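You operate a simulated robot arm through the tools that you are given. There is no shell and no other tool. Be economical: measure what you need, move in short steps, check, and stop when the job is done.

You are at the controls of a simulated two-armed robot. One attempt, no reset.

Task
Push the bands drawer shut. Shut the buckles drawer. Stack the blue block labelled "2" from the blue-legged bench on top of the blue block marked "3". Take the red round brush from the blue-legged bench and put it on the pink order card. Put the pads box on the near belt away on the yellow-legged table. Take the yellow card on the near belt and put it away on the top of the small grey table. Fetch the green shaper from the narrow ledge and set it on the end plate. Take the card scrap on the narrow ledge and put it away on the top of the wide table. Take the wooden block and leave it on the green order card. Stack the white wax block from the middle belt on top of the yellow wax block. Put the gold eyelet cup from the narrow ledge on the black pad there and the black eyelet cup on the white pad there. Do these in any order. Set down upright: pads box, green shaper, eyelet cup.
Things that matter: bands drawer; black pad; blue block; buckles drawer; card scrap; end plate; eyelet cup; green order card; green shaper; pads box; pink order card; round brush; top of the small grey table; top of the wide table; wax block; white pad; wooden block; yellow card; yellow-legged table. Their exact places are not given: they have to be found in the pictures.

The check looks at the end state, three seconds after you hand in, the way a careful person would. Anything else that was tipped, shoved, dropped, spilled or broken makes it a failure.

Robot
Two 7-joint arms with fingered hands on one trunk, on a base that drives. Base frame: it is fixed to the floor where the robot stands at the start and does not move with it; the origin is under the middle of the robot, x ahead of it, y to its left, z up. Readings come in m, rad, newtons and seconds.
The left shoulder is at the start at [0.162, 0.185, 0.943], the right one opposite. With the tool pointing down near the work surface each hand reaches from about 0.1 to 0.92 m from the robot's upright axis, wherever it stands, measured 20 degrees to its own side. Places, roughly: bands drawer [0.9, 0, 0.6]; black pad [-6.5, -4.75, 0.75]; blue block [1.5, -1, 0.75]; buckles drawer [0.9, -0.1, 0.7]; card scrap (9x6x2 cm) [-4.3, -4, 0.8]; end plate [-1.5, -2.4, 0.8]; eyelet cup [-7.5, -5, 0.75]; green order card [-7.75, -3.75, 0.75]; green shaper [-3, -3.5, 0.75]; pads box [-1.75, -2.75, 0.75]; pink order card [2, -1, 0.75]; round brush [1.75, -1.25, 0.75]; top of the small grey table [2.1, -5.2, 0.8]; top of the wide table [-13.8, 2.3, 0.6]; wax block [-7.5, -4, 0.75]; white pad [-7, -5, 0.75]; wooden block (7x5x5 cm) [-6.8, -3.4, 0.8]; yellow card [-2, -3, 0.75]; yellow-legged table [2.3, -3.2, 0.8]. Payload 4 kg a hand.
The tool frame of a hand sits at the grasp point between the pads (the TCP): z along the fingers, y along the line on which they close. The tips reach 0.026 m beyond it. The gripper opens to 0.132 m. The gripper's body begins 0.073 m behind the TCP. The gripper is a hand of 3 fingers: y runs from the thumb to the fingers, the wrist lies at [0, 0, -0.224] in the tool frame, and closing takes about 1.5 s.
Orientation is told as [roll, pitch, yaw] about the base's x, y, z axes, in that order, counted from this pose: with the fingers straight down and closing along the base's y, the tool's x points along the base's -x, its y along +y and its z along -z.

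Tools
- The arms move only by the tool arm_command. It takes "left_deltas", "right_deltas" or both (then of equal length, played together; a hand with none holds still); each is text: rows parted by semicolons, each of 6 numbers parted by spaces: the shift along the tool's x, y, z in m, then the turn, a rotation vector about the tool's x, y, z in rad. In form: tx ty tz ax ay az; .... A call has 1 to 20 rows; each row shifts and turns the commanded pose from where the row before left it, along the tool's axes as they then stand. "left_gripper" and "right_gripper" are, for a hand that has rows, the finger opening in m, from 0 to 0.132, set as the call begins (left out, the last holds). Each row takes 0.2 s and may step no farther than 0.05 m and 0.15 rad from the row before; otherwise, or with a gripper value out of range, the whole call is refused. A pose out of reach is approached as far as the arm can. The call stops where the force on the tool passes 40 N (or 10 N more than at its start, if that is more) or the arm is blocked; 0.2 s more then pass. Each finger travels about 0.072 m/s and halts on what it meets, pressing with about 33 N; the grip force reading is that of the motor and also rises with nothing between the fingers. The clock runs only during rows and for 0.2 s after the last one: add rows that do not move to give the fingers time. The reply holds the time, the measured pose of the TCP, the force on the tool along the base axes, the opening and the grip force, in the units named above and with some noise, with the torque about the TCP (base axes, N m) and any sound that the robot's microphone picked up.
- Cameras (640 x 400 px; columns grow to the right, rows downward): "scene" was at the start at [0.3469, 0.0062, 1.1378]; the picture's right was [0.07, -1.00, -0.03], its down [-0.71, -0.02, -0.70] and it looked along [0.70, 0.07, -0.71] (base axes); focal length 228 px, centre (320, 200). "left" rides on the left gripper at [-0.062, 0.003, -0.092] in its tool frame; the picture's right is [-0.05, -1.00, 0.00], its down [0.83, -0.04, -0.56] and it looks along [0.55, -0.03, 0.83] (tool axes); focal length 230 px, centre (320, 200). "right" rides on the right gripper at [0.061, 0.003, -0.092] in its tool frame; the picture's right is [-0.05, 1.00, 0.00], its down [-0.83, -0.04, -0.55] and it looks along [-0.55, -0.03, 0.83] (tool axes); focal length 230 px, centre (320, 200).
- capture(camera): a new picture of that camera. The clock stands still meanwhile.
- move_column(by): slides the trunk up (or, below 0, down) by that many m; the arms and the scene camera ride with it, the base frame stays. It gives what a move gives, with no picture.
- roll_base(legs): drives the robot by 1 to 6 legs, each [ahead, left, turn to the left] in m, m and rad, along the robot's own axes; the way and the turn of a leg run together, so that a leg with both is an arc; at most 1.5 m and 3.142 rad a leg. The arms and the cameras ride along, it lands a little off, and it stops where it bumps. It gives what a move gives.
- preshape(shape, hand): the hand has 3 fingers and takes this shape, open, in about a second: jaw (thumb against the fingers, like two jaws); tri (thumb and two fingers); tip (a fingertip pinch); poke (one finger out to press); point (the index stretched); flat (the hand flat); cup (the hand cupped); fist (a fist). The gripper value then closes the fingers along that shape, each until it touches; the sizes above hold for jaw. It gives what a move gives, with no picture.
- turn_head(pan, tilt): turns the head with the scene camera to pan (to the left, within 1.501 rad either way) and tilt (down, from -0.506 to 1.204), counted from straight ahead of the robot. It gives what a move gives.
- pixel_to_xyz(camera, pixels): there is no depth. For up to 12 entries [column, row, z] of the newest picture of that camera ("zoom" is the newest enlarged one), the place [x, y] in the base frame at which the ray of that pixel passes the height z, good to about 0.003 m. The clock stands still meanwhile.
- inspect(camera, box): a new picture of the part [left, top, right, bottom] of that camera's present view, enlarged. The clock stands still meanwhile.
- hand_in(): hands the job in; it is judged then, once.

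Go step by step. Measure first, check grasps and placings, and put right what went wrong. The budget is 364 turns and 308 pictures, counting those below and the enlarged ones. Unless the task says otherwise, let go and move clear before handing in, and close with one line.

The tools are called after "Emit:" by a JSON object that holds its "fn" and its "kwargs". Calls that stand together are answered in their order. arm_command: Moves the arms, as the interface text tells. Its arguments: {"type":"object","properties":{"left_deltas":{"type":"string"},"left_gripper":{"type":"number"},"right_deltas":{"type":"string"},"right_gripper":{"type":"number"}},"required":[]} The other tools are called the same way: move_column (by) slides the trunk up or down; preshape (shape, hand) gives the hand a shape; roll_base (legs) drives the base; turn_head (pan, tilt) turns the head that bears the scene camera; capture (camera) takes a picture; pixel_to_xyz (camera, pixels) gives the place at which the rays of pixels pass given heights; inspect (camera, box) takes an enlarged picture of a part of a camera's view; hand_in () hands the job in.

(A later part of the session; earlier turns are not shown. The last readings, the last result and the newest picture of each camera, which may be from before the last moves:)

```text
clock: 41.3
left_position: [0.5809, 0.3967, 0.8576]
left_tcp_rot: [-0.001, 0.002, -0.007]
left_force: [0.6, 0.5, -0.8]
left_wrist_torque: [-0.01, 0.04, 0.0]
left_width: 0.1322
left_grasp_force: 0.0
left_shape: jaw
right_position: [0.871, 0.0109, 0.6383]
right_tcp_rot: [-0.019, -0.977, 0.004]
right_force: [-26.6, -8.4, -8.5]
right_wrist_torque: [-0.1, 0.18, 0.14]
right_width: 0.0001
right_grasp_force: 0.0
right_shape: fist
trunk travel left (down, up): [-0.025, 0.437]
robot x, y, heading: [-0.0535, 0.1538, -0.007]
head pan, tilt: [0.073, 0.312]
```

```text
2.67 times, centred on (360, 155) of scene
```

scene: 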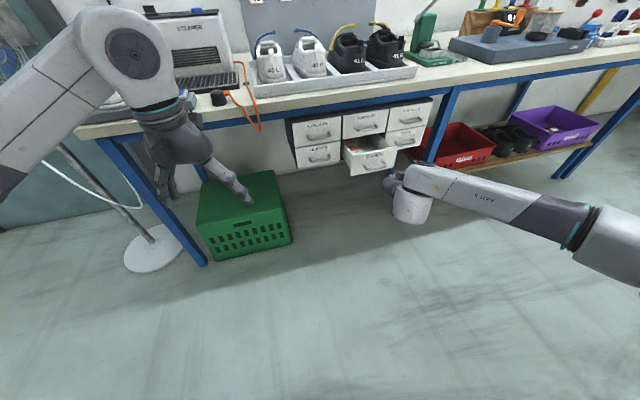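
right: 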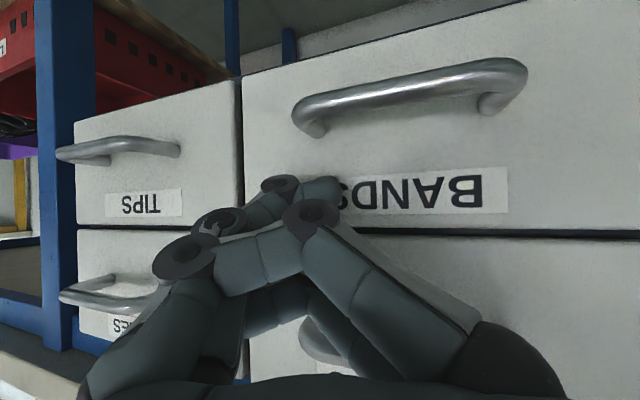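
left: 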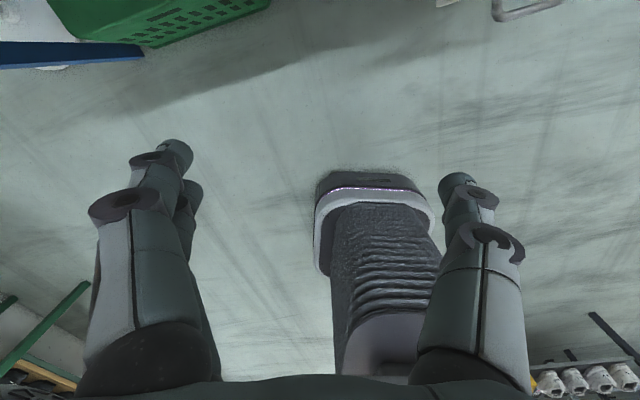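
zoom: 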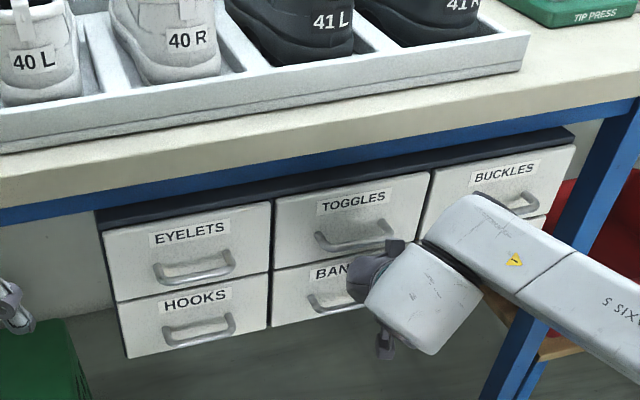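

Almost flush; nudge to the stop.

Emit:
{"fn": "roll_base", "kwargs": {"legs": [[0.02, 0, 0]]}}

Emit:
{"fn": "roll_base", "kwargs": {"legs": [[-0.35, 0, 0]]}}

Emit:
{"fn": "capture", "kwargs": {"camera": "scene"}}

Emit:
{"fn": "capture", "kwargs": {"camera": "right"}}

```text
clock: 42.2
left_position: [0.5903, 0.3943, 0.8586]
left_tcp_rot: [-0.001, -0.001, -0.011]
left_force: [-0.1, 0.2, 0.0]
left_wrist_torque: [0.0, 0.0, 0.0]
left_width: 0.132
left_grasp_force: 0.0
left_shape: jaw
right_position: [0.8763, 0.0053, 0.629]
right_tcp_rot: [-0.033, -0.957, 0.006]
right_force: [-12.3, -3.5, 3.0]
right_wrist_torque: [0.05, -0.01, 0.18]
right_width: 0.0002
right_grasp_force: 0.1
right_shape: fist
trunk travel left (down, up): [-0.025, 0.437]
robot x, y, heading: [-0.0392, 0.1562, -0.013]
head pan, tilt: [0.073, 0.312]
stopped in leg 1: the force on the tool passed its limit at 46 N (the readings are from after the stop); the commanded pose is now the measured one
```

```text
clock: 44.4
left_position: [0.2487, 0.3979, 0.8567]
left_tcp_rot: [-0.002, -0.001, -0.009]
left_force: [-0.3, -0.9, 0.6]
left_wrist_torque: [0.02, 0.02, 0.01]
left_width: 0.1318
left_grasp_force: 0.0
left_shape: jaw
right_position: [0.534, 0.0073, 0.6287]
right_tcp_rot: [-0.035, -0.958, 0.005]
right_force: [-0.3, -0.6, -0.6]
right_wrist_torque: [0.02, -0.01, -0.01]
right_width: 0.0001
right_grasp_force: 0.1
right_shape: fist
trunk travel left (down, up): [-0.025, 0.437]
robot x, y, heading: [-0.3838, 0.1577, -0.011]
head pan, tilt: [0.073, 0.312]
```

```text
273 pictures are left
```

scene: 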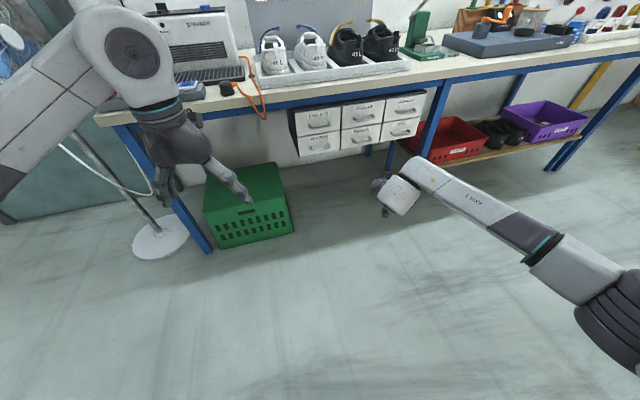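

```text
272 pictures are left
```

right: 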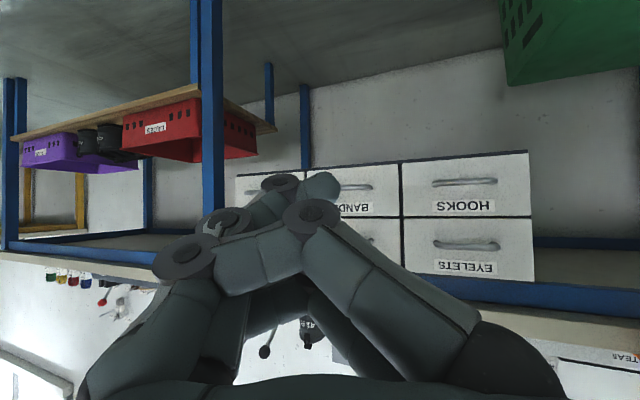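

Both drawers are shut. Now restore the right hand to pointing down, jaw-shaped, raised, and lift the left too.

Emit:
{"fn": "arm_command", "kwargs": {"right_deltas": "0 0 0 0 0.137 0;0 0 0 0 0.137 0;0 0 0 0 0.137 0;0 0 0 0 0.137 0;0 0 0 0 0.137 0;0 0 0 0 0.137 0;0 0 0 0 0.137 0;0.03 0 -0.04 0 0 0;0.03 0 -0.04 0 0 0;0.03 0 -0.04 0 0 0;0.03 0 -0.04 0 0 0;0.03 -0.02 -0.04 0 0 0;0.03 -0.02 -0.04 0 0 0;0.03 -0.02 -0.04 0 0 0;0.03 -0.02 -0.04 0 0 0;0.03 -0.02 -0.02 0 0 0;0 0 0 0 0 0"}}

Emit:
{"fn": "preshape", "kwargs": {"hand": "right", "shape": "jaw"}}

Emit:
{"fn": "arm_command", "kwargs": {"left_deltas": "0 0 -0.04 0 0 0;0 0 -0.04 0 0 0;0.03 0 -0.03 0 0 0;0.03 0 0 0 0 0"}}

Emit:
{"fn": "turn_head", "kwargs": {"pan": -0.7, "tilt": 0.2}}

Emit:
{"fn": "capture", "kwargs": {"camera": "scene"}}

```text
refused: row 12 steps farther than a row can; nothing moved
```

```text
clock: 45.3
left_position: [0.2492, 0.3989, 0.8567]
left_tcp_rot: [-0.001, 0.001, -0.01]
left_force: [0.1, 0.4, -0.3]
left_wrist_torque: [0.0, 0.01, 0.03]
left_width: 0.1316
left_grasp_force: 0.0
left_shape: jaw
right_position: [0.5344, 0.0081, 0.6286]
right_tcp_rot: [-0.034, -0.958, 0.005]
right_force: [0.0, -0.1, -0.4]
right_wrist_torque: [-0.03, 0.01, -0.04]
right_width: 0.0578
right_grasp_force: 0.0
right_shape: jaw
trunk travel left (down, up): [-0.025, 0.437]
robot x, y, heading: [-0.3873, 0.1631, -0.012]
head pan, tilt: [0.073, 0.312]
```

```text
clock: 46.3
left_position: [0.189, 0.4022, 0.967]
left_tcp_rot: [-0.003, 0.003, -0.011]
left_force: [-0.6, -0.7, -0.7]
left_wrist_torque: [-0.01, 0.0, 0.04]
left_width: 0.1323
left_grasp_force: 0.2
left_shape: jaw
right_position: [0.5346, 0.0079, 0.6272]
right_tcp_rot: [-0.035, -0.959, 0.004]
right_force: [-0.4, 0.2, 0.4]
right_wrist_torque: [-0.02, 0.01, 0.01]
right_width: 0.0578
right_grasp_force: 0.2
right_shape: jaw
trunk travel left (down, up): [-0.025, 0.437]
robot x, y, heading: [-0.3847, 0.1568, -0.011]
head pan, tilt: [0.073, 0.312]
```

```text
clock: 47.4
left_position: [0.1905, 0.402, 0.968]
left_tcp_rot: [-0.001, 0.0, -0.009]
left_force: [-1.0, 0.3, 0.2]
left_wrist_torque: [0.01, 0.0, -0.01]
left_width: 0.1319
left_grasp_force: 0.0
left_shape: jaw
right_position: [0.5331, 0.0082, 0.6275]
right_tcp_rot: [-0.036, -0.959, 0.006]
right_force: [-0.6, 0.1, -0.8]
right_wrist_torque: [-0.02, 0.04, -0.01]
right_width: 0.0581
right_grasp_force: 0.0
right_shape: jaw
trunk travel left (down, up): [-0.025, 0.437]
robot x, y, heading: [-0.3852, 0.1578, -0.01]
head pan, tilt: [-0.7, 0.201]
```

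```text
271 pictures are left
```

scene: 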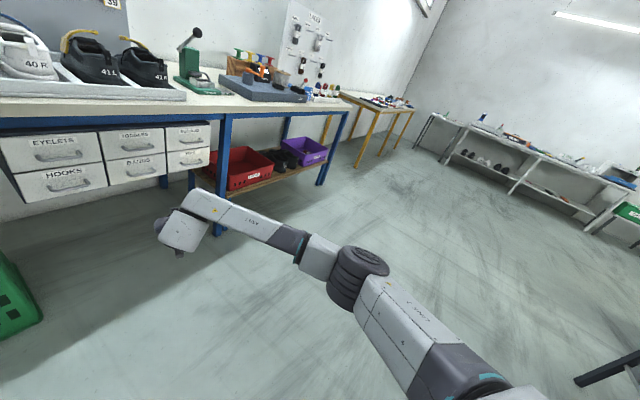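

Emit:
{"fn": "arm_command", "kwargs": {"right_deltas": "0 0 0 0 0.137 0;0 0 0 0 0.137 0;0 0 0 0 0.137 0;0 0 0 0 0.137 0;0 0 0 0 0.137 0;0 0 0 0 0.137 0;0 0 0 0 0.137 0;0.025 -0.015 -0.04 0 0 0;0.025 -0.015 -0.04 0 0 0;0.025 -0.015 -0.04 0 0 0;0.025 -0.015 -0.04 0 0 0;0.025 -0.015 -0.04 0 0 0;0.025 -0.015 -0.04 0 0 0;0.025 -0.015 -0.04 0 0 0;0.025 -0.015 -0.04 0 0 0;0.04 -0.02 -0.02 0 0 0;0.04 0 0 0 0 0;0 0 0 0 0 0", "right_gripper": 0.13}}

Emit:
{"fn": "turn_head", "kwargs": {"pan": -1.2, "tilt": 0.15}}

Emit:
{"fn": "capture", "kwargs": {"camera": "scene"}}

```text
clock: 51.2
left_position: [0.1896, 0.4011, 0.9679]
left_tcp_rot: [-0.001, 0.002, -0.011]
left_force: [-0.7, -0.1, 0.1]
left_wrist_torque: [0.01, 0.01, -0.02]
left_width: 0.1318
left_grasp_force: 0.1
left_shape: jaw
right_position: [0.2348, -0.0865, 0.8577]
right_tcp_rot: [-0.022, -0.135, -0.022]
right_force: [-0.2, 0.8, -0.5]
right_wrist_torque: [0.02, -0.01, -0.03]
right_width: 0.0581
right_grasp_force: 0.1
right_shape: jaw
right hand out of reach, approached as far as the arm can: row 5, 6, 7, 8, 9
trunk travel left (down, up): [-0.025, 0.437]
robot x, y, heading: [-0.3822, 0.1593, -0.012]
head pan, tilt: [-0.7, 0.201]
```

```text
clock: 52.1
left_position: [0.19, 0.4002, 0.9674]
left_tcp_rot: [0.0, 0.002, -0.011]
left_force: [-0.1, -0.8, 0.1]
left_wrist_torque: [0.02, 0.02, -0.02]
left_width: 0.1322
left_grasp_force: 0.0
left_shape: jaw
right_position: [0.2342, -0.0862, 0.859]
right_tcp_rot: [-0.022, -0.138, -0.022]
right_force: [0.3, 0.8, -0.7]
right_wrist_torque: [0.01, 0.02, 0.01]
right_width: 0.058
right_grasp_force: 0.0
right_shape: jaw
trunk travel left (down, up): [-0.025, 0.437]
robot x, y, heading: [-0.3842, 0.1588, -0.009]
head pan, tilt: [-1.201, 0.15]
```

```text
270 pictures are left
```

scene: 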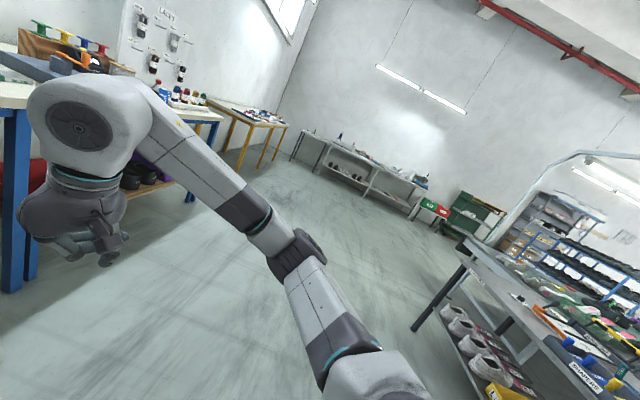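

The right hand still has a small tilt and reads only 0.058 m open; I'll correct both, then look at the blue-legged bench.

Emit:
{"fn": "arm_command", "kwargs": {"right_deltas": "0 0 -0.04 0 0.137 0;0 0 -0.04 0 0 0;0 0 0 0 0 0;0 0 0 0 0 0", "right_gripper": 0.132}}

Emit:
{"fn": "capture", "kwargs": {"camera": "right"}}

Emit:
{"fn": "turn_head", "kwargs": {"pan": -0.45, "tilt": 0.3}}

Emit:
{"fn": "capture", "kwargs": {"camera": "scene"}}

```text
clock: 53.1
left_position: [0.1886, 0.4018, 0.9676]
left_tcp_rot: [-0.002, -0.001, -0.011]
left_force: [0.3, 0.3, 0.1]
left_wrist_torque: [-0.03, -0.03, -0.02]
left_width: 0.1319
left_grasp_force: 0.0
left_shape: jaw
right_position: [0.2302, -0.0867, 0.9381]
right_tcp_rot: [-0.019, 0.0, -0.022]
right_force: [-0.3, -0.6, -0.1]
right_wrist_torque: [0.04, -0.01, -0.03]
right_width: 0.0581
right_grasp_force: 0.0
right_shape: jaw
trunk travel left (down, up): [-0.025, 0.437]
robot x, y, heading: [-0.384, 0.1591, -0.016]
head pan, tilt: [-1.201, 0.15]
```

```text
269 pictures are left
```

right: 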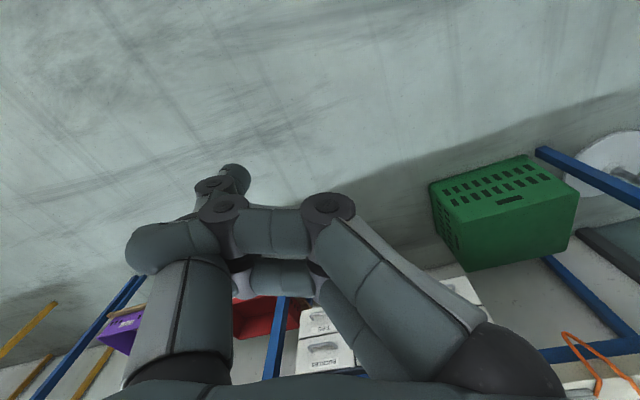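

```text
clock: 54.2
left_position: [0.19, 0.4016, 0.9675]
left_tcp_rot: [-0.001, -0.002, -0.011]
left_force: [-0.2, -0.1, -0.4]
left_wrist_torque: [0.02, 0.0, -0.02]
left_width: 0.132
left_grasp_force: 0.1
left_shape: jaw
right_position: [0.2286, -0.0862, 0.9376]
right_tcp_rot: [-0.019, 0.001, -0.022]
right_force: [-0.7, -0.8, 0.2]
right_wrist_torque: [0.01, -0.01, -0.01]
right_width: 0.0581
right_grasp_force: 0.1
right_shape: jaw
trunk travel left (down, up): [-0.025, 0.437]
robot x, y, heading: [-0.3872, 0.159, -0.012]
head pan, tilt: [-0.45, 0.3]
```

```text
268 pictures are left
```

scene: 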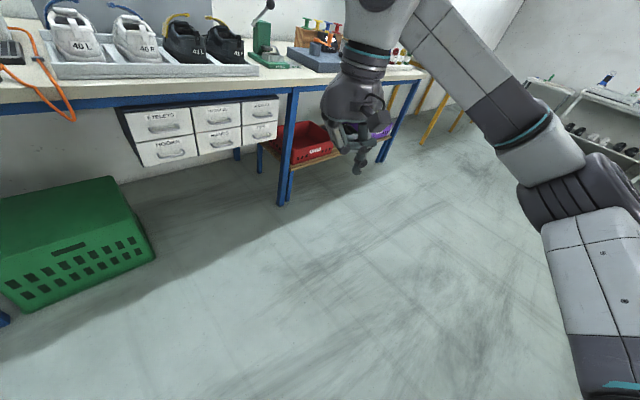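

The thumb is jammed under the fingers. Go through "flat" to unlock, then jaw again.

Emit:
{"fn": "preshape", "kwargs": {"hand": "right", "shape": "flat"}}

Emit:
{"fn": "preshape", "kwargs": {"hand": "right", "shape": "jaw"}}

Emit:
{"fn": "capture", "kwargs": {"camera": "right"}}

```text
clock: 55.1
left_position: [0.1892, 0.4015, 0.9672]
left_tcp_rot: [-0.002, 0.0, -0.01]
left_force: [0.1, 0.1, -0.8]
left_wrist_torque: [-0.01, 0.04, 0.02]
left_width: 0.1317
left_grasp_force: 0.1
left_shape: jaw
right_position: [0.2304, -0.0862, 0.9363]
right_tcp_rot: [-0.019, 0.001, -0.022]
right_force: [-0.6, 1.0, 0.1]
right_wrist_torque: [-0.04, 0.02, 0.01]
right_width: 0.1261
right_grasp_force: 0.0
right_shape: flat
trunk travel left (down, up): [-0.025, 0.437]
robot x, y, heading: [-0.3861, 0.1592, -0.014]
head pan, tilt: [-0.45, 0.3]
```

```text
clock: 56.0
left_position: [0.1891, 0.4002, 0.9674]
left_tcp_rot: [-0.002, 0.0, -0.008]
left_force: [-0.2, 0.1, 0.6]
left_wrist_torque: [0.0, -0.02, 0.03]
left_width: 0.1316
left_grasp_force: 0.0
left_shape: jaw
right_position: [0.2305, -0.0861, 0.9382]
right_tcp_rot: [-0.019, -0.001, -0.022]
right_force: [0.5, 0.1, -0.2]
right_wrist_torque: [0.02, 0.01, -0.01]
right_width: 0.1319
right_grasp_force: 0.0
right_shape: jaw
trunk travel left (down, up): [-0.025, 0.437]
robot x, y, heading: [-0.3874, 0.1589, -0.014]
head pan, tilt: [-0.45, 0.3]
```

```text
267 pictures are left
```

right: 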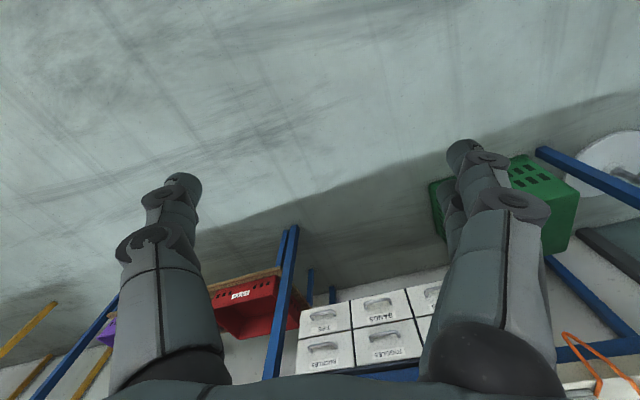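

The jaw is restored. Now find the bench edge line from the current scene picture: (20,101) to (410,72).

Emit:
{"fn": "pixel_to_xyz", "kwargs": {"camera": "scene", "pixels": [[20, 103, 0.78], [290, 77, 0.78], [415, 73, 0.78], [20, 103, 0.74], [290, 77, 0.74], [415, 73, 0.74]]}}

Emit:
{"fn": "inspect", "kwargs": {"camera": "scene", "box": [180, 0, 480, 188]}}

```text
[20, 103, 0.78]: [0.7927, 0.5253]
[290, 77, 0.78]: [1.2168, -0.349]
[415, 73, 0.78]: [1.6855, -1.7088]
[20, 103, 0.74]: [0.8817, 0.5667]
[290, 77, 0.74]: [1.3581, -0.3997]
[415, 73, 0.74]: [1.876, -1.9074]
```

```text
2.13 times, centred on (330, 94) of scene
```

zoom: 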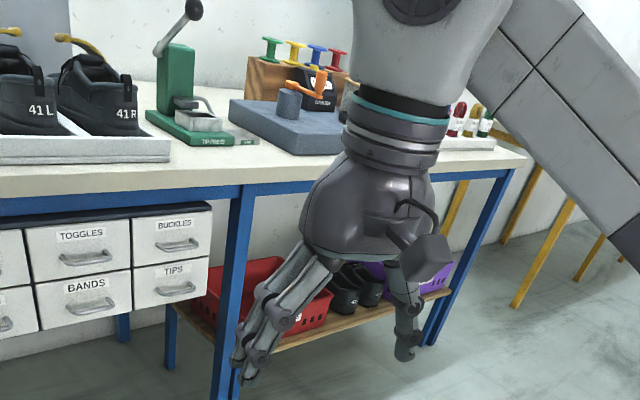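

The bench edge runs at about 0.38 rad to the base's y axis. I'll turn to face it square and move right along it, staying ~0.8 m off.

Emit:
{"fn": "roll_base", "kwargs": {"legs": [[0, 0, 0.39], [0.3, -1.0, 0], [0, -0.88, 0]]}}

Emit:
{"fn": "turn_head", "kwargs": {"pan": 0, "tilt": 0.45}}

Emit:
{"fn": "capture", "kwargs": {"camera": "scene"}}

```text
clock: 67.0
left_position: [1.043, -1.0686, 0.9686]
left_tcp_rot: [-0.002, 0.001, 0.382]
left_force: [-0.5, -0.2, -0.2]
left_wrist_torque: [0.03, -0.02, 0.05]
left_width: 0.1316
left_grasp_force: 0.0
left_shape: jaw
right_position: [1.2661, -1.5052, 0.9382]
right_tcp_rot: [-0.019, -0.001, 0.369]
right_force: [0.5, -0.6, -0.4]
right_wrist_torque: [-0.02, -0.01, 0.03]
right_width: 0.132
right_grasp_force: 0.0
right_shape: jaw
trunk travel left (down, up): [-0.025, 0.437]
robot x, y, heading: [0.6058, -1.5126, 0.378]
head pan, tilt: [-0.45, 0.3]
```

```text
clock: 67.9
left_position: [1.0422, -1.0679, 0.9666]
left_tcp_rot: [-0.001, 0.001, 0.383]
left_force: [0.8, -0.3, 0.5]
left_wrist_torque: [0.01, 0.02, 0.01]
left_width: 0.1319
left_grasp_force: 0.0
left_shape: jaw
right_position: [1.2672, -1.5046, 0.9373]
right_tcp_rot: [-0.02, 0.0, 0.37]
right_force: [0.1, -0.3, 0.6]
right_wrist_torque: [-0.01, -0.01, 0.01]
right_width: 0.1323
right_grasp_force: 0.1
right_shape: jaw
trunk travel left (down, up): [-0.025, 0.437]
robot x, y, heading: [0.6033, -1.5129, 0.378]
head pan, tilt: [0.0, 0.45]
```

```text
265 pictures are left
```

scene: 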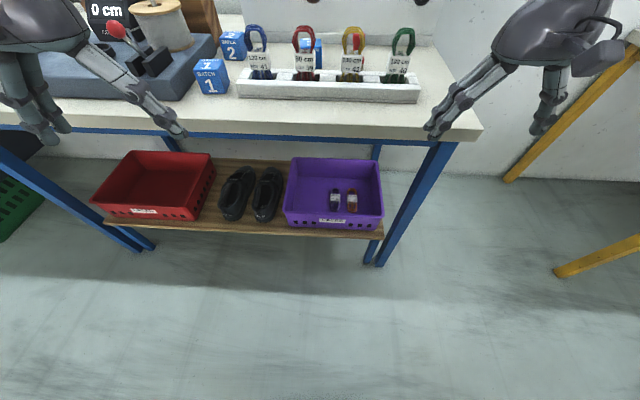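

I see "BATCH 1" (211,77), "2" (231,45) and another blue one behind the laces (310,50). I'll raise the trunk for a better view and move a bit left.

Emit:
{"fn": "move_column", "kwargs": {"by": 0.3}}

Emit:
{"fn": "roll_base", "kwargs": {"legs": [[0, 0.25, 0]]}}

Emit:
{"fn": "capture", "kwargs": {"camera": "scene"}}

```text
clock: 70.9
left_position: [1.0411, -1.0682, 1.2675]
left_tcp_rot: [-0.003, 0.0, 0.383]
left_force: [-0.4, 0.6, 0.5]
left_wrist_torque: [0.0, 0.03, 0.0]
left_width: 0.1321
left_grasp_force: 0.0
left_shape: jaw
right_position: [1.2663, -1.5047, 1.2375]
right_tcp_rot: [-0.021, 0.0, 0.372]
right_force: [0.1, -0.6, 0.5]
right_wrist_torque: [-0.03, 0.01, -0.01]
right_width: 0.1319
right_grasp_force: 0.0
right_shape: jaw
trunk travel left (down, up): [-0.325, 0.137]
robot x, y, heading: [0.6039, -1.5111, 0.38]
head pan, tilt: [0.0, 0.45]
```

```text
clock: 72.7
left_position: [0.95, -0.8385, 1.2684]
left_tcp_rot: [-0.001, 0.0, 0.384]
left_force: [0.0, -0.3, 1.5]
left_wrist_torque: [0.03, 0.02, 0.01]
left_width: 0.1319
left_grasp_force: 0.1
left_shape: jaw
right_position: [1.1734, -1.2721, 1.2367]
right_tcp_rot: [-0.019, 0.001, 0.372]
right_force: [1.0, -0.5, -0.5]
right_wrist_torque: [0.02, 0.0, -0.01]
right_width: 0.1321
right_grasp_force: 0.0
right_shape: jaw
trunk travel left (down, up): [-0.325, 0.137]
robot x, y, heading: [0.5082, -1.2809, 0.389]
head pan, tilt: [0.0, 0.45]
```

```text
264 pictures are left
```

scene: 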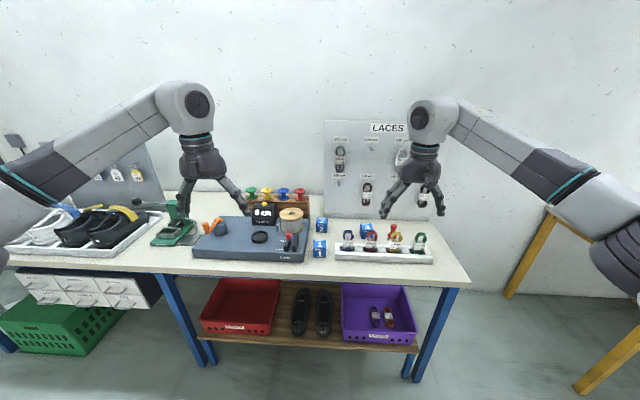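

Emit:
{"fn": "inspect", "kwargs": {"camera": "scene", "box": [190, 180, 480, 290]}}

```text
2.21 times, centred on (335, 235) of scene
```

zoom: 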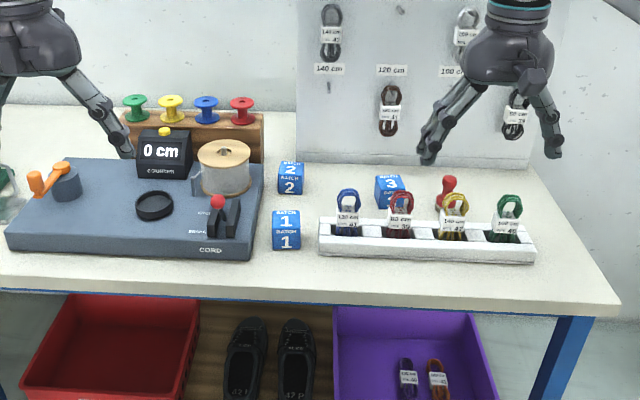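

Blocks 1, 2, 3 found; a red knobbed thing stands at zoom (447,190). Moving closer for detail (hands are high above the bench).

Emit:
{"fn": "roll_base", "kwargs": {"legs": [[0.4, -0.15, 0]]}}

Emit:
{"fn": "turn_head", "kwargs": {"pan": 0, "tilt": 0.85}}

Emit:
{"fn": "capture", "kwargs": {"camera": "scene"}}

Emit:
{"fn": "inspect", "kwargs": {"camera": "scene", "box": [200, 60, 460, 220]}}

```text
clock: 75.3
left_position: [1.3688, -0.8222, 1.2686]
left_tcp_rot: [-0.001, 0.0, 0.391]
left_force: [-0.6, -0.6, -1.3]
left_wrist_torque: [0.02, 0.01, -0.03]
left_width: 0.1319
left_grasp_force: 0.1
left_shape: jaw
right_position: [1.5955, -1.2555, 1.2381]
right_tcp_rot: [-0.019, -0.001, 0.378]
right_force: [-0.1, -0.2, 0.1]
right_wrist_torque: [0.04, 0.0, 0.02]
right_width: 0.132
right_grasp_force: 0.0
right_shape: jaw
trunk travel left (down, up): [-0.325, 0.137]
robot x, y, heading: [0.937, -1.2709, 0.396]
head pan, tilt: [0.0, 0.45]
```

```text
clock: 76.2
left_position: [1.3696, -0.8229, 1.2684]
left_tcp_rot: [0.0, 0.0, 0.391]
left_force: [0.4, 0.7, -0.4]
left_wrist_torque: [0.02, -0.04, 0.0]
left_width: 0.1319
left_grasp_force: 0.1
left_shape: jaw
right_position: [1.5977, -1.2555, 1.2384]
right_tcp_rot: [-0.019, -0.001, 0.377]
right_force: [0.2, 0.7, 0.7]
right_wrist_torque: [-0.02, 0.0, -0.01]
right_width: 0.132
right_grasp_force: 0.0
right_shape: jaw
trunk travel left (down, up): [-0.325, 0.137]
robot x, y, heading: [0.934, -1.2691, 0.393]
head pan, tilt: [0.0, 0.85]
```

```text
262 pictures are left
```

scene: 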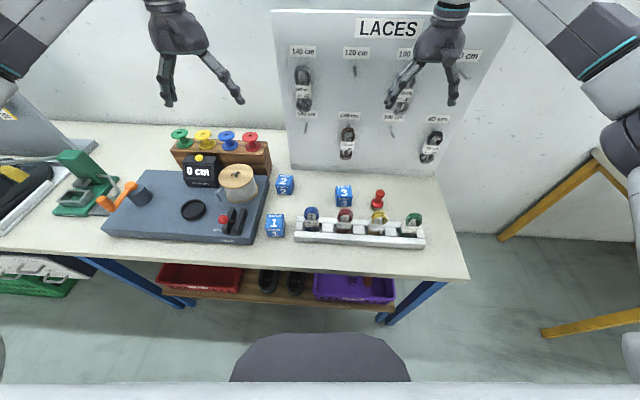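

```text
2.46 times, centred on (330, 140) of scene
```

zoom: 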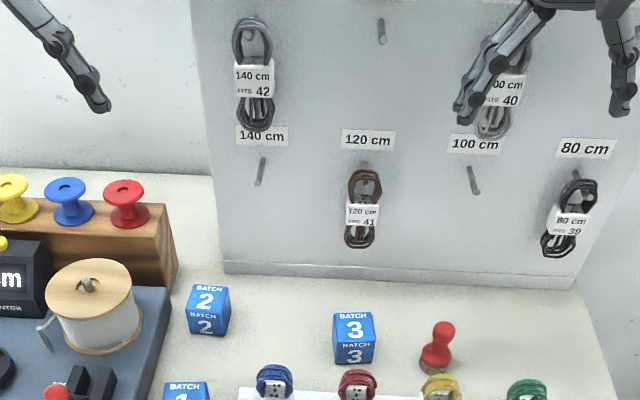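

A red-knobbed brush stands at (378,199), blocks 2 at (285,185), 3 at (344,196). No pink card visible yet; measure and view from the hand camera.

Emit:
{"fn": "pixel_to_xyz", "kwargs": {"camera": "scene", "pixels": [[285, 193, 0.78], [285, 193, 0.83], [344, 205, 0.78], [344, 205, 0.83], [378, 207, 0.78], [378, 207, 0.83], [360, 272, 0.78], [360, 272, 0.83]]}}

Emit:
{"fn": "capture", "kwargs": {"camera": "right"}}

Emit:
{"fn": "capture", "kwargs": {"camera": "left"}}

```text
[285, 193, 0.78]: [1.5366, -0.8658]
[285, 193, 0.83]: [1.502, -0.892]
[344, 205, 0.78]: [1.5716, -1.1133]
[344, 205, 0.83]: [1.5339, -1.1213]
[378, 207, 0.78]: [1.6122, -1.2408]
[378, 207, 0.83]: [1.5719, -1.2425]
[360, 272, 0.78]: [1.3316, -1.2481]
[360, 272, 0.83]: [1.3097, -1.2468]
```

```text
260 pictures are left
```

right: 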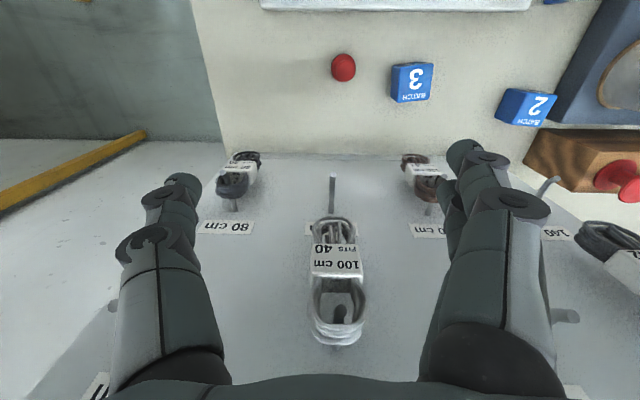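

```text
259 pictures are left
```

left: 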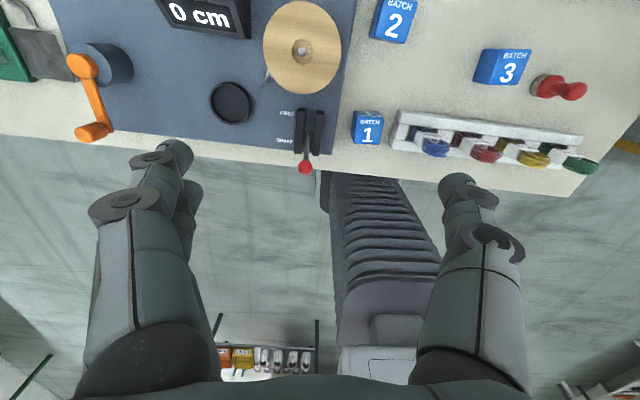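

I'll zoom on the brush and search for the pink card.

Emit:
{"fn": "inspect", "kwargs": {"camera": "left", "box": [340, 0, 640, 190]}}

Emit:
{"fn": "turn_head", "kwargs": {"pan": -0.5, "tilt": 0.5}}

Emit:
{"fn": "capture", "kwargs": {"camera": "scene"}}

```text
2.11 times, centred on (490, 95) of left
```

zoom: 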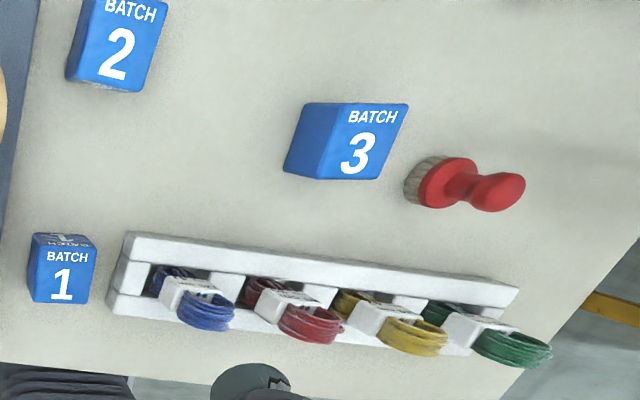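

```text
clock: 77.1
left_position: [1.3683, -0.8241, 1.2683]
left_tcp_rot: [-0.002, -0.001, 0.389]
left_force: [0.3, -1.2, 0.0]
left_wrist_torque: [0.01, 0.02, 0.0]
left_width: 0.1318
left_grasp_force: 0.0
left_shape: jaw
right_position: [1.597, -1.2554, 1.2382]
right_tcp_rot: [-0.02, 0.0, 0.378]
right_force: [1.1, 0.1, 0.0]
right_wrist_torque: [-0.04, 0.0, 0.01]
right_width: 0.132
right_grasp_force: 0.0
right_shape: jaw
trunk travel left (down, up): [-0.325, 0.137]
robot x, y, heading: [0.9359, -1.2705, 0.391]
head pan, tilt: [-0.499, 0.499]
```

```text
257 pictures are left
```

scene: 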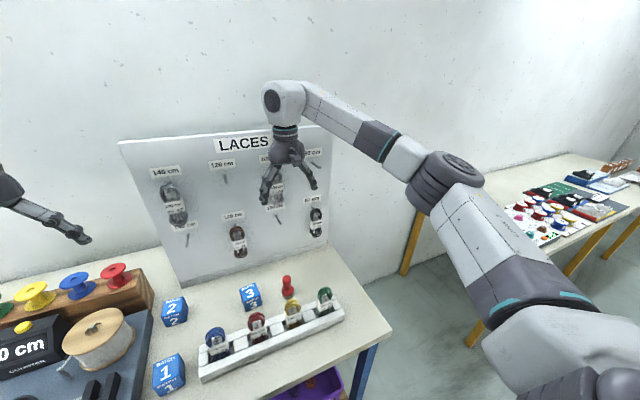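

The brush is confirmed (bristles below a red knob). Look for the pink card on the neighbouring table.

Emit:
{"fn": "inspect", "kwargs": {"camera": "scene", "box": [440, 130, 640, 260]}}

Emit:
{"fn": "turn_head", "kwargs": {"pan": 0.6, "tilt": 0.6}}

Emit:
{"fn": "capture", "kwargs": {"camera": "scene"}}

```text
3.08 times, centred on (540, 195) of scene
```

zoom: 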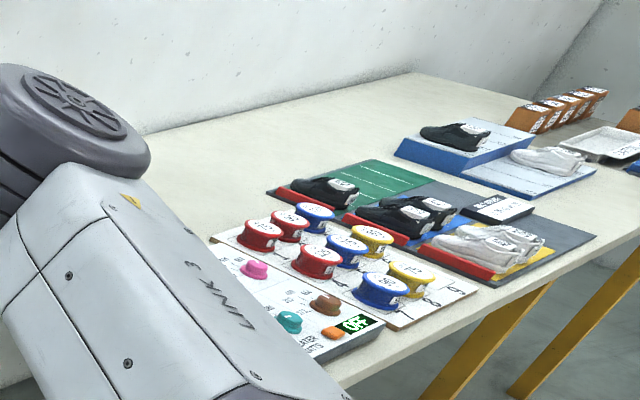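

```text
clock: 78.5
left_position: [1.3694, -0.8227, 1.2676]
left_tcp_rot: [-0.001, 0.001, 0.39]
left_force: [-0.1, -0.3, -0.1]
left_wrist_torque: [0.01, 0.04, -0.05]
left_width: 0.1319
left_grasp_force: 0.0
left_shape: jaw
right_position: [1.5966, -1.2552, 1.237]
right_tcp_rot: [-0.019, -0.001, 0.379]
right_force: [1.6, 0.6, -0.7]
right_wrist_torque: [0.0, 0.03, -0.02]
right_width: 0.1322
right_grasp_force: 0.1
right_shape: jaw
trunk travel left (down, up): [-0.325, 0.137]
robot x, y, heading: [0.9332, -1.2672, 0.388]
head pan, tilt: [0.6, 0.6]
```

```text
255 pictures are left
```

scene: 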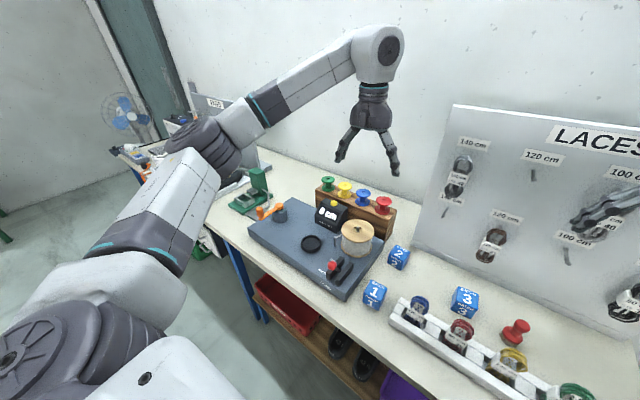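

No pink card in view; the only hidden bench region is behind the LACES board. I'll drive right and look behind it.

Emit:
{"fn": "roll_base", "kwargs": {"legs": [[-0.15, -0.6, 0], [0, -0.3, 0]]}}

Emit:
{"fn": "turn_head", "kwargs": {"pan": 0.35, "tilt": 0.5}}

Emit:
{"fn": "capture", "kwargs": {"camera": "scene"}}

```text
clock: 83.6
left_position: [1.5738, -1.7051, 1.2678]
left_tcp_rot: [-0.001, 0.001, 0.406]
left_force: [0.2, 1.1, -0.7]
left_wrist_torque: [-0.01, 0.01, -0.04]
left_width: 0.1319
left_grasp_force: 0.0
left_shape: jaw
right_position: [1.8077, -2.1355, 1.2387]
right_tcp_rot: [-0.022, 0.0, 0.393]
right_force: [-0.1, -0.4, -0.4]
right_wrist_torque: [-0.01, 0.0, 0.02]
right_width: 0.132
right_grasp_force: 0.0
right_shape: jaw
trunk travel left (down, up): [-0.325, 0.137]
robot x, y, heading: [1.1468, -2.1576, 0.404]
head pan, tilt: [0.6, 0.6]
```

```text
clock: 84.4
left_position: [1.5748, -1.7056, 1.2696]
left_tcp_rot: [0.0, 0.0, 0.404]
left_force: [0.9, 0.1, 0.1]
left_wrist_torque: [0.0, -0.04, -0.04]
left_width: 0.1319
left_grasp_force: 0.2
left_shape: jaw
right_position: [1.8083, -2.1367, 1.2376]
right_tcp_rot: [-0.018, 0.0, 0.392]
right_force: [-0.1, -0.4, -0.2]
right_wrist_torque: [0.0, 0.0, -0.01]
right_width: 0.1318
right_grasp_force: 0.0
right_shape: jaw
trunk travel left (down, up): [-0.325, 0.137]
robot x, y, heading: [1.1456, -2.1586, 0.402]
head pan, tilt: [0.351, 0.499]
```

```text
254 pictures are left
```

scene: 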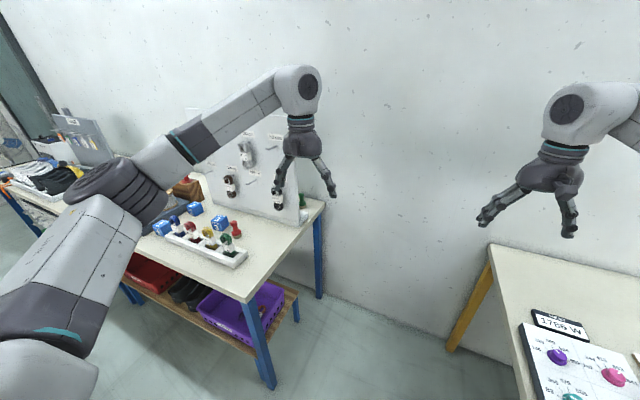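

Something is behind the board near (305,215). Zoom.

Emit:
{"fn": "inspect", "kwargs": {"camera": "scene", "box": [180, 140, 360, 260]}}

Emit:
{"fn": "capture", "kwargs": {"camera": "left"}}

```text
3.33 times, centred on (270, 200) of scene
```

zoom: 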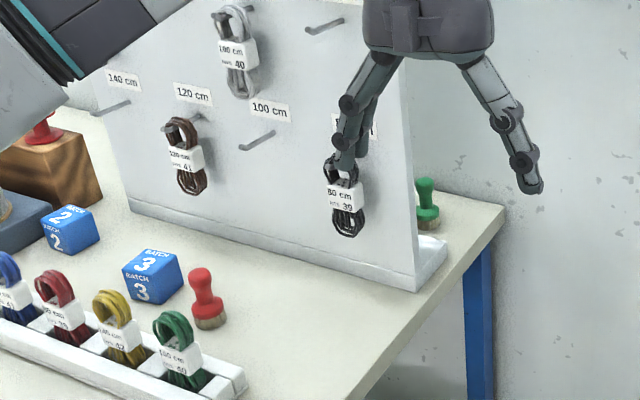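

```text
252 pictures are left
```

left: 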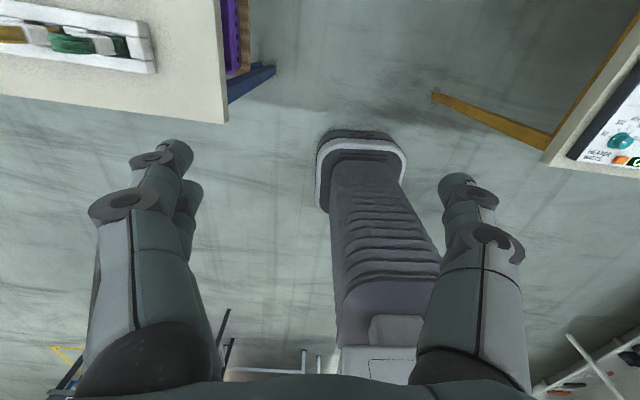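

A green brush (not ours) is behind the board, so the pink card is likely there too. Measure the gap geometry.

Emit:
{"fn": "pixel_to_xyz", "kwargs": {"camera": "scene", "pixels": [[246, 302, 0.78], [325, 205, 0.78], [489, 246, 0.78], [515, 390, 0.78], [297, 226, 0.78], [218, 205, 0.78], [273, 390, 0.0], [320, 298, 0.0], [450, 350, 0.0]]}}

```text
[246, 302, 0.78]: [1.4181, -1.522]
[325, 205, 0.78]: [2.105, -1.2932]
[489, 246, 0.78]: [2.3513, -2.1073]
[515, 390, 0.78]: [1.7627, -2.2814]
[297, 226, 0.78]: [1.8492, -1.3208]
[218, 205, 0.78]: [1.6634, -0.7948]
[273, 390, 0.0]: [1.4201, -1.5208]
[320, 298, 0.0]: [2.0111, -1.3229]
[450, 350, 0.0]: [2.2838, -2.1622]
```

The strip behind the board is about 0.25 m deep. First I check my own base footprint by looking down.

Emit:
{"fn": "turn_head", "kwargs": {"pan": 0, "tilt": 1.2}}

Emit:
{"fn": "capture", "kwargs": {"camera": "scene"}}

Emit:
{"fn": "pixel_to_xyz", "kwargs": {"camera": "scene", "pixels": [[320, 150, 0], [320, 200, 0.2], [320, 250, 0.2]]}}

```text
clock: 85.4
left_position: [1.575, -1.7053, 1.2681]
left_tcp_rot: [-0.001, 0.0, 0.406]
left_force: [0.1, 0.1, -1.3]
left_wrist_torque: [-0.02, 0.0, 0.05]
left_width: 0.1321
left_grasp_force: 0.1
left_shape: jaw
right_position: [1.808, -2.1348, 1.2377]
right_tcp_rot: [-0.02, 0.001, 0.393]
right_force: [0.3, 0.0, -0.1]
right_wrist_torque: [0.0, 0.02, 0.03]
right_width: 0.132
right_grasp_force: 0.1
right_shape: jaw
trunk travel left (down, up): [-0.325, 0.137]
robot x, y, heading: [1.1509, -2.1558, 0.409]
head pan, tilt: [0.0, 1.201]
```

```text
251 pictures are left
```

scene: 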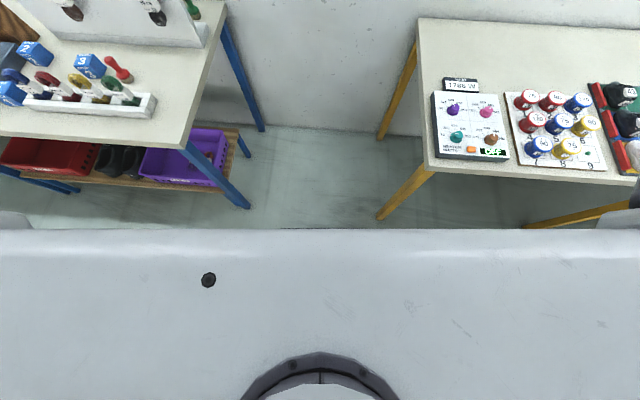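

```text
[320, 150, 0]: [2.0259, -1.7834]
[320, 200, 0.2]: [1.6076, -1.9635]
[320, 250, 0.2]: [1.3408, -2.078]
```

That is only my shoulder bar. I'll retract the right hand a bit, turn left by 1.5 rad to face along the bench's end, and shift right toward the gap.

Emit:
{"fn": "arm_command", "kwargs": {"right_deltas": "0.04 0 0 0 0 0;0.04 0 0 0 0 0;0.04 0 0 0 0 0;0.04 0 0 0 0 0", "left_deltas": "0.04 0 0 0 0 0;0.04 0 0 0 0 0;0.04 0 0 0 0 0;0.04 0 0 0 0 0"}}

Emit:
{"fn": "roll_base", "kwargs": {"legs": [[0, 0, 1.51], [0, -0.5, 0]]}}

Emit:
{"fn": "turn_head", "kwargs": {"pan": -0.45, "tilt": 0.5}}

Emit:
{"fn": "capture", "kwargs": {"camera": "scene"}}

```text
clock: 86.4
left_position: [1.4245, -1.7706, 1.2691]
left_tcp_rot: [-0.004, -0.003, 0.405]
left_force: [-0.4, 0.4, 0.2]
left_wrist_torque: [0.0, -0.08, 0.01]
left_width: 0.132
left_grasp_force: 0.0
left_shape: jaw
right_position: [1.6565, -2.2004, 1.2393]
right_tcp_rot: [-0.018, -0.003, 0.393]
right_force: [-0.1, -0.6, -0.2]
right_wrist_torque: [0.01, -0.05, -0.01]
right_width: 0.132
right_grasp_force: 0.1
right_shape: jaw
trunk travel left (down, up): [-0.325, 0.137]
robot x, y, heading: [1.1466, -2.1558, 0.406]
head pan, tilt: [0.0, 1.201]
```

```text
clock: 93.0
left_position: [1.2357, -1.6912, 1.2675]
left_tcp_rot: [-0.004, 0.0, 1.927]
left_force: [-0.7, 0.0, 0.2]
left_wrist_torque: [0.02, -0.03, 0.01]
left_width: 0.1322
left_grasp_force: 0.1
left_shape: jaw
right_position: [1.6751, -1.4816, 1.238]
right_tcp_rot: [-0.022, 0.0, 1.914]
right_force: [0.4, -0.2, -0.2]
right_wrist_torque: [0.02, 0.01, -0.01]
right_width: 0.1316
right_grasp_force: 0.2
right_shape: jaw
trunk travel left (down, up): [-0.325, 0.137]
robot x, y, heading: [1.6109, -1.9921, 1.928]
head pan, tilt: [0.0, 1.201]
```

```text
clock: 94.1
left_position: [1.2362, -1.6905, 1.2672]
left_tcp_rot: [-0.002, 0.001, 1.927]
left_force: [-0.9, 0.1, -0.7]
left_wrist_torque: [0.02, 0.0, 0.0]
left_width: 0.1318
left_grasp_force: 0.0
left_shape: jaw
right_position: [1.6767, -1.4816, 1.2375]
right_tcp_rot: [-0.02, 0.001, 1.917]
right_force: [0.3, 0.0, -0.5]
right_wrist_torque: [0.01, -0.01, 0.02]
right_width: 0.1321
right_grasp_force: 0.1
right_shape: jaw
trunk travel left (down, up): [-0.325, 0.137]
robot x, y, heading: [1.6106, -1.9929, 1.931]
head pan, tilt: [-0.45, 0.499]
```

```text
250 pictures are left
```

scene: 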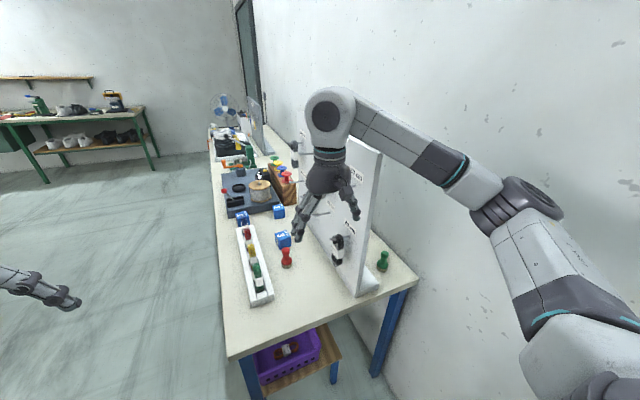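

I can now see along the board's back; shift further right (retracting the right hand more) to view behind.

Emit:
{"fn": "arm_command", "kwargs": {"right_deltas": "0.04 0 -0.02 0 0 0;0.04 0 -0.02 0 0 0;0.04 0 -0.02 0 0 0"}}

Emit:
{"fn": "roll_base", "kwargs": {"legs": [[0, -0.2, 0]]}}

Emit:
{"fn": "turn_head", "kwargs": {"pan": -0.25, "tilt": 0.5}}

Emit:
{"fn": "capture", "kwargs": {"camera": "scene"}}

```text
clock: 94.9
left_position: [1.2363, -1.6915, 1.2685]
left_tcp_rot: [0.0, 0.001, 1.926]
left_force: [0.6, -0.8, 0.5]
left_wrist_torque: [0.01, -0.01, 0.03]
left_width: 0.1318
left_grasp_force: 0.0
left_shape: jaw
right_position: [1.7153, -1.597, 1.2969]
right_tcp_rot: [-0.017, 0.001, 1.916]
right_force: [0.3, 0.4, 0.2]
right_wrist_torque: [-0.01, 0.0, -0.01]
right_width: 0.1319
right_grasp_force: 0.1
right_shape: jaw
trunk travel left (down, up): [-0.325, 0.137]
robot x, y, heading: [1.6093, -1.9917, 1.922]
head pan, tilt: [-0.45, 0.499]
```

```text
clock: 96.1
left_position: [1.2851, -1.6824, 1.2661]
left_tcp_rot: [-0.025, -0.009, 1.939]
left_force: [0.0, 0.0, 0.8]
left_wrist_torque: [0.01, -0.03, -0.02]
left_width: 0.132
left_grasp_force: 0.0
left_shape: jaw
right_position: [1.7592, -1.5827, 1.3037]
right_tcp_rot: [-0.043, -0.01, 1.934]
right_force: [0.7, 0.0, -0.3]
right_wrist_torque: [0.0, 0.01, 0.03]
right_width: 0.1323
right_grasp_force: 0.0
right_shape: jaw
trunk travel left (down, up): [-0.325, 0.137]
robot x, y, heading: [1.684, -1.959, 1.939]
head pan, tilt: [-0.45, 0.499]
stopped in leg 1: the robot was blocked; the commanded pose is now the measured one
```

```text
clock: 96.8
left_position: [1.2835, -1.6815, 1.263]
left_tcp_rot: [-0.027, -0.004, 1.939]
left_force: [-0.4, 0.8, 0.9]
left_wrist_torque: [0.0, 0.01, 0.0]
left_width: 0.1316
left_grasp_force: 0.1
left_shape: jaw
right_position: [1.7592, -1.5818, 1.3026]
right_tcp_rot: [-0.045, -0.004, 1.931]
right_force: [-0.3, -1.0, -0.9]
right_wrist_torque: [-0.01, -0.03, -0.01]
right_width: 0.132
right_grasp_force: 0.0
right_shape: jaw
trunk travel left (down, up): [-0.325, 0.137]
robot x, y, heading: [1.6843, -1.9618, 1.932]
head pan, tilt: [-0.25, 0.499]
```

```text
249 pictures are left
```

scene: 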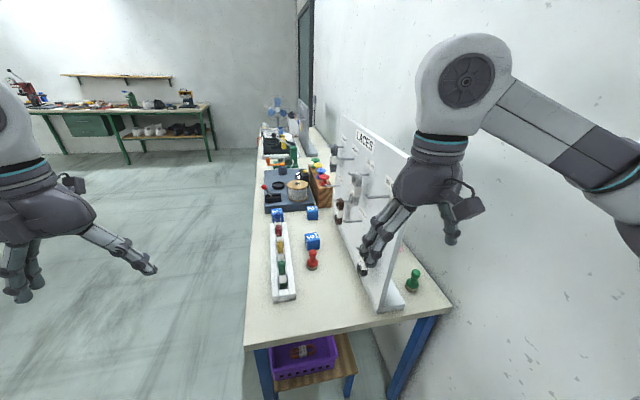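

Blocked by something (possibly my elbow at the wall). I'll ease back left a little and inspect behind the board.

Emit:
{"fn": "roll_base", "kwargs": {"legs": [[0, 0.04, 0]]}}

Emit:
{"fn": "inspect", "kwargs": {"camera": "scene", "box": [240, 130, 480, 330]}}

Emit:
{"fn": "turn_head", "kwargs": {"pan": -1.4, "tilt": 0.6}}

Emit:
{"fn": "capture", "kwargs": {"camera": "scene"}}

```text
clock: 97.7
left_position: [1.2733, -1.6779, 1.2674]
left_tcp_rot: [-0.001, 0.0, 1.935]
left_force: [0.0, -0.6, 0.3]
left_wrist_torque: [-0.01, 0.0, 0.02]
left_width: 0.1319
left_grasp_force: 0.1
left_shape: jaw
right_position: [1.7522, -1.5797, 1.295]
right_tcp_rot: [-0.02, 0.002, 1.928]
right_force: [0.0, 0.1, 0.7]
right_wrist_torque: [0.0, -0.01, -0.01]
right_width: 0.1322
right_grasp_force: 0.1
right_shape: jaw
trunk travel left (down, up): [-0.325, 0.137]
robot x, y, heading: [1.6522, -1.9717, 1.931]
head pan, tilt: [-0.25, 0.499]
```

```text
2.00 times, centred on (360, 230) of scene
```

zoom: 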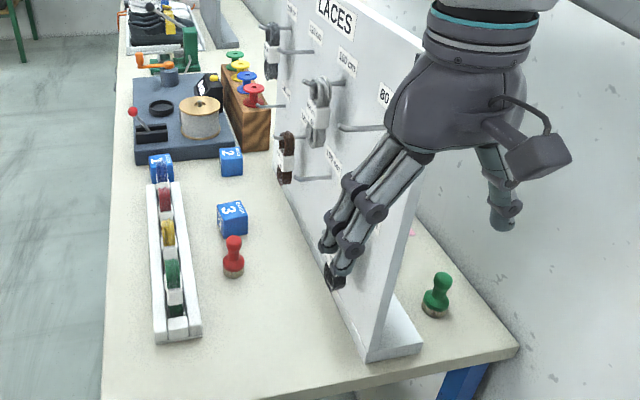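

```text
clock: 99.0
left_position: [1.2738, -1.6766, 1.2679]
left_tcp_rot: [-0.001, -0.001, 1.935]
left_force: [0.0, -1.0, -0.2]
left_wrist_torque: [-0.02, -0.03, -0.01]
left_width: 0.132
left_grasp_force: 0.1
left_shape: jaw
right_position: [1.7518, -1.5804, 1.2953]
right_tcp_rot: [-0.019, 0.002, 1.926]
right_force: [0.5, 0.5, 0.1]
right_wrist_torque: [-0.01, -0.01, -0.02]
right_width: 0.1321
right_grasp_force: 0.0
right_shape: jaw
trunk travel left (down, up): [-0.325, 0.137]
robot x, y, heading: [1.65, -1.9731, 1.932]
head pan, tilt: [-1.4, 0.6]
```

```text
247 pictures are left
```

scene: 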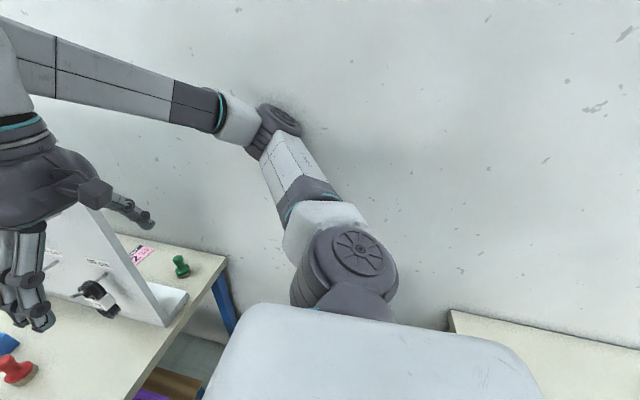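

The pink card is visible behind the board at (145,253), and it was my right elbow that touched the wall. Zoom to measure.

Emit:
{"fn": "inspect", "kwargs": {"camera": "scene", "box": [60, 200, 240, 330]}}

Emit:
{"fn": "pixel_to_xyz", "kwargs": {"camera": "scene", "pixels": [[145, 253, 0.78], [145, 253, 0.83], [180, 276, 0.78], [180, 276, 0.83], [228, 262, 0.78], [165, 325, 0.78]]}}

```text
3.08 times, centred on (150, 265) of scene
```

zoom: 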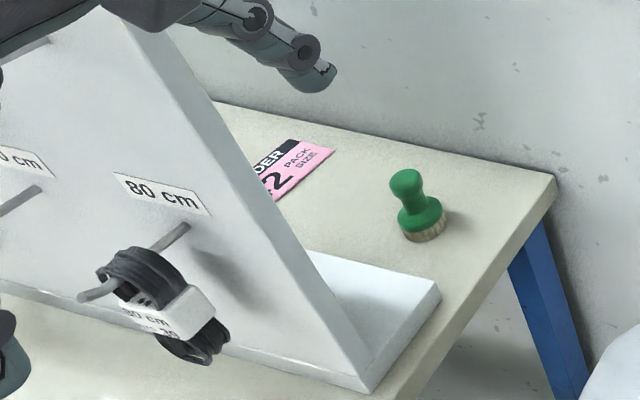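

```text
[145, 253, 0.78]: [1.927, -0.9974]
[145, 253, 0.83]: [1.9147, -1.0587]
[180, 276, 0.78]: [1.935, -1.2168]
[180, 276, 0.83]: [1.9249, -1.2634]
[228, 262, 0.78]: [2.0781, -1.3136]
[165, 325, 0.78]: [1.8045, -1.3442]
```

The card lies behind the board around (1.92,-0.98). The brush itself is also reachable from here with the right arm. View it from the right-hand camera.

Emit:
{"fn": "arm_command", "kwargs": {"right_deltas": "-0.04 0 0.04 0 0 0;-0.03 0 0.04 0.02 0 0;0 0 0 0 0 0"}}

Emit:
{"fn": "capture", "kwargs": {"camera": "right"}}

```text
refused: row 1 steps farther than a row can; nothing moved
```

```text
245 pictures are left
```

right: 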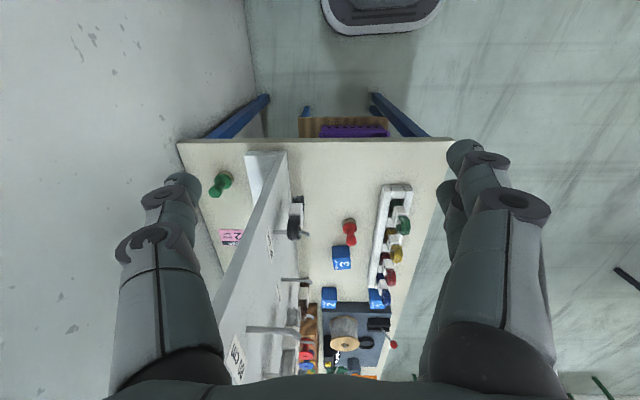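

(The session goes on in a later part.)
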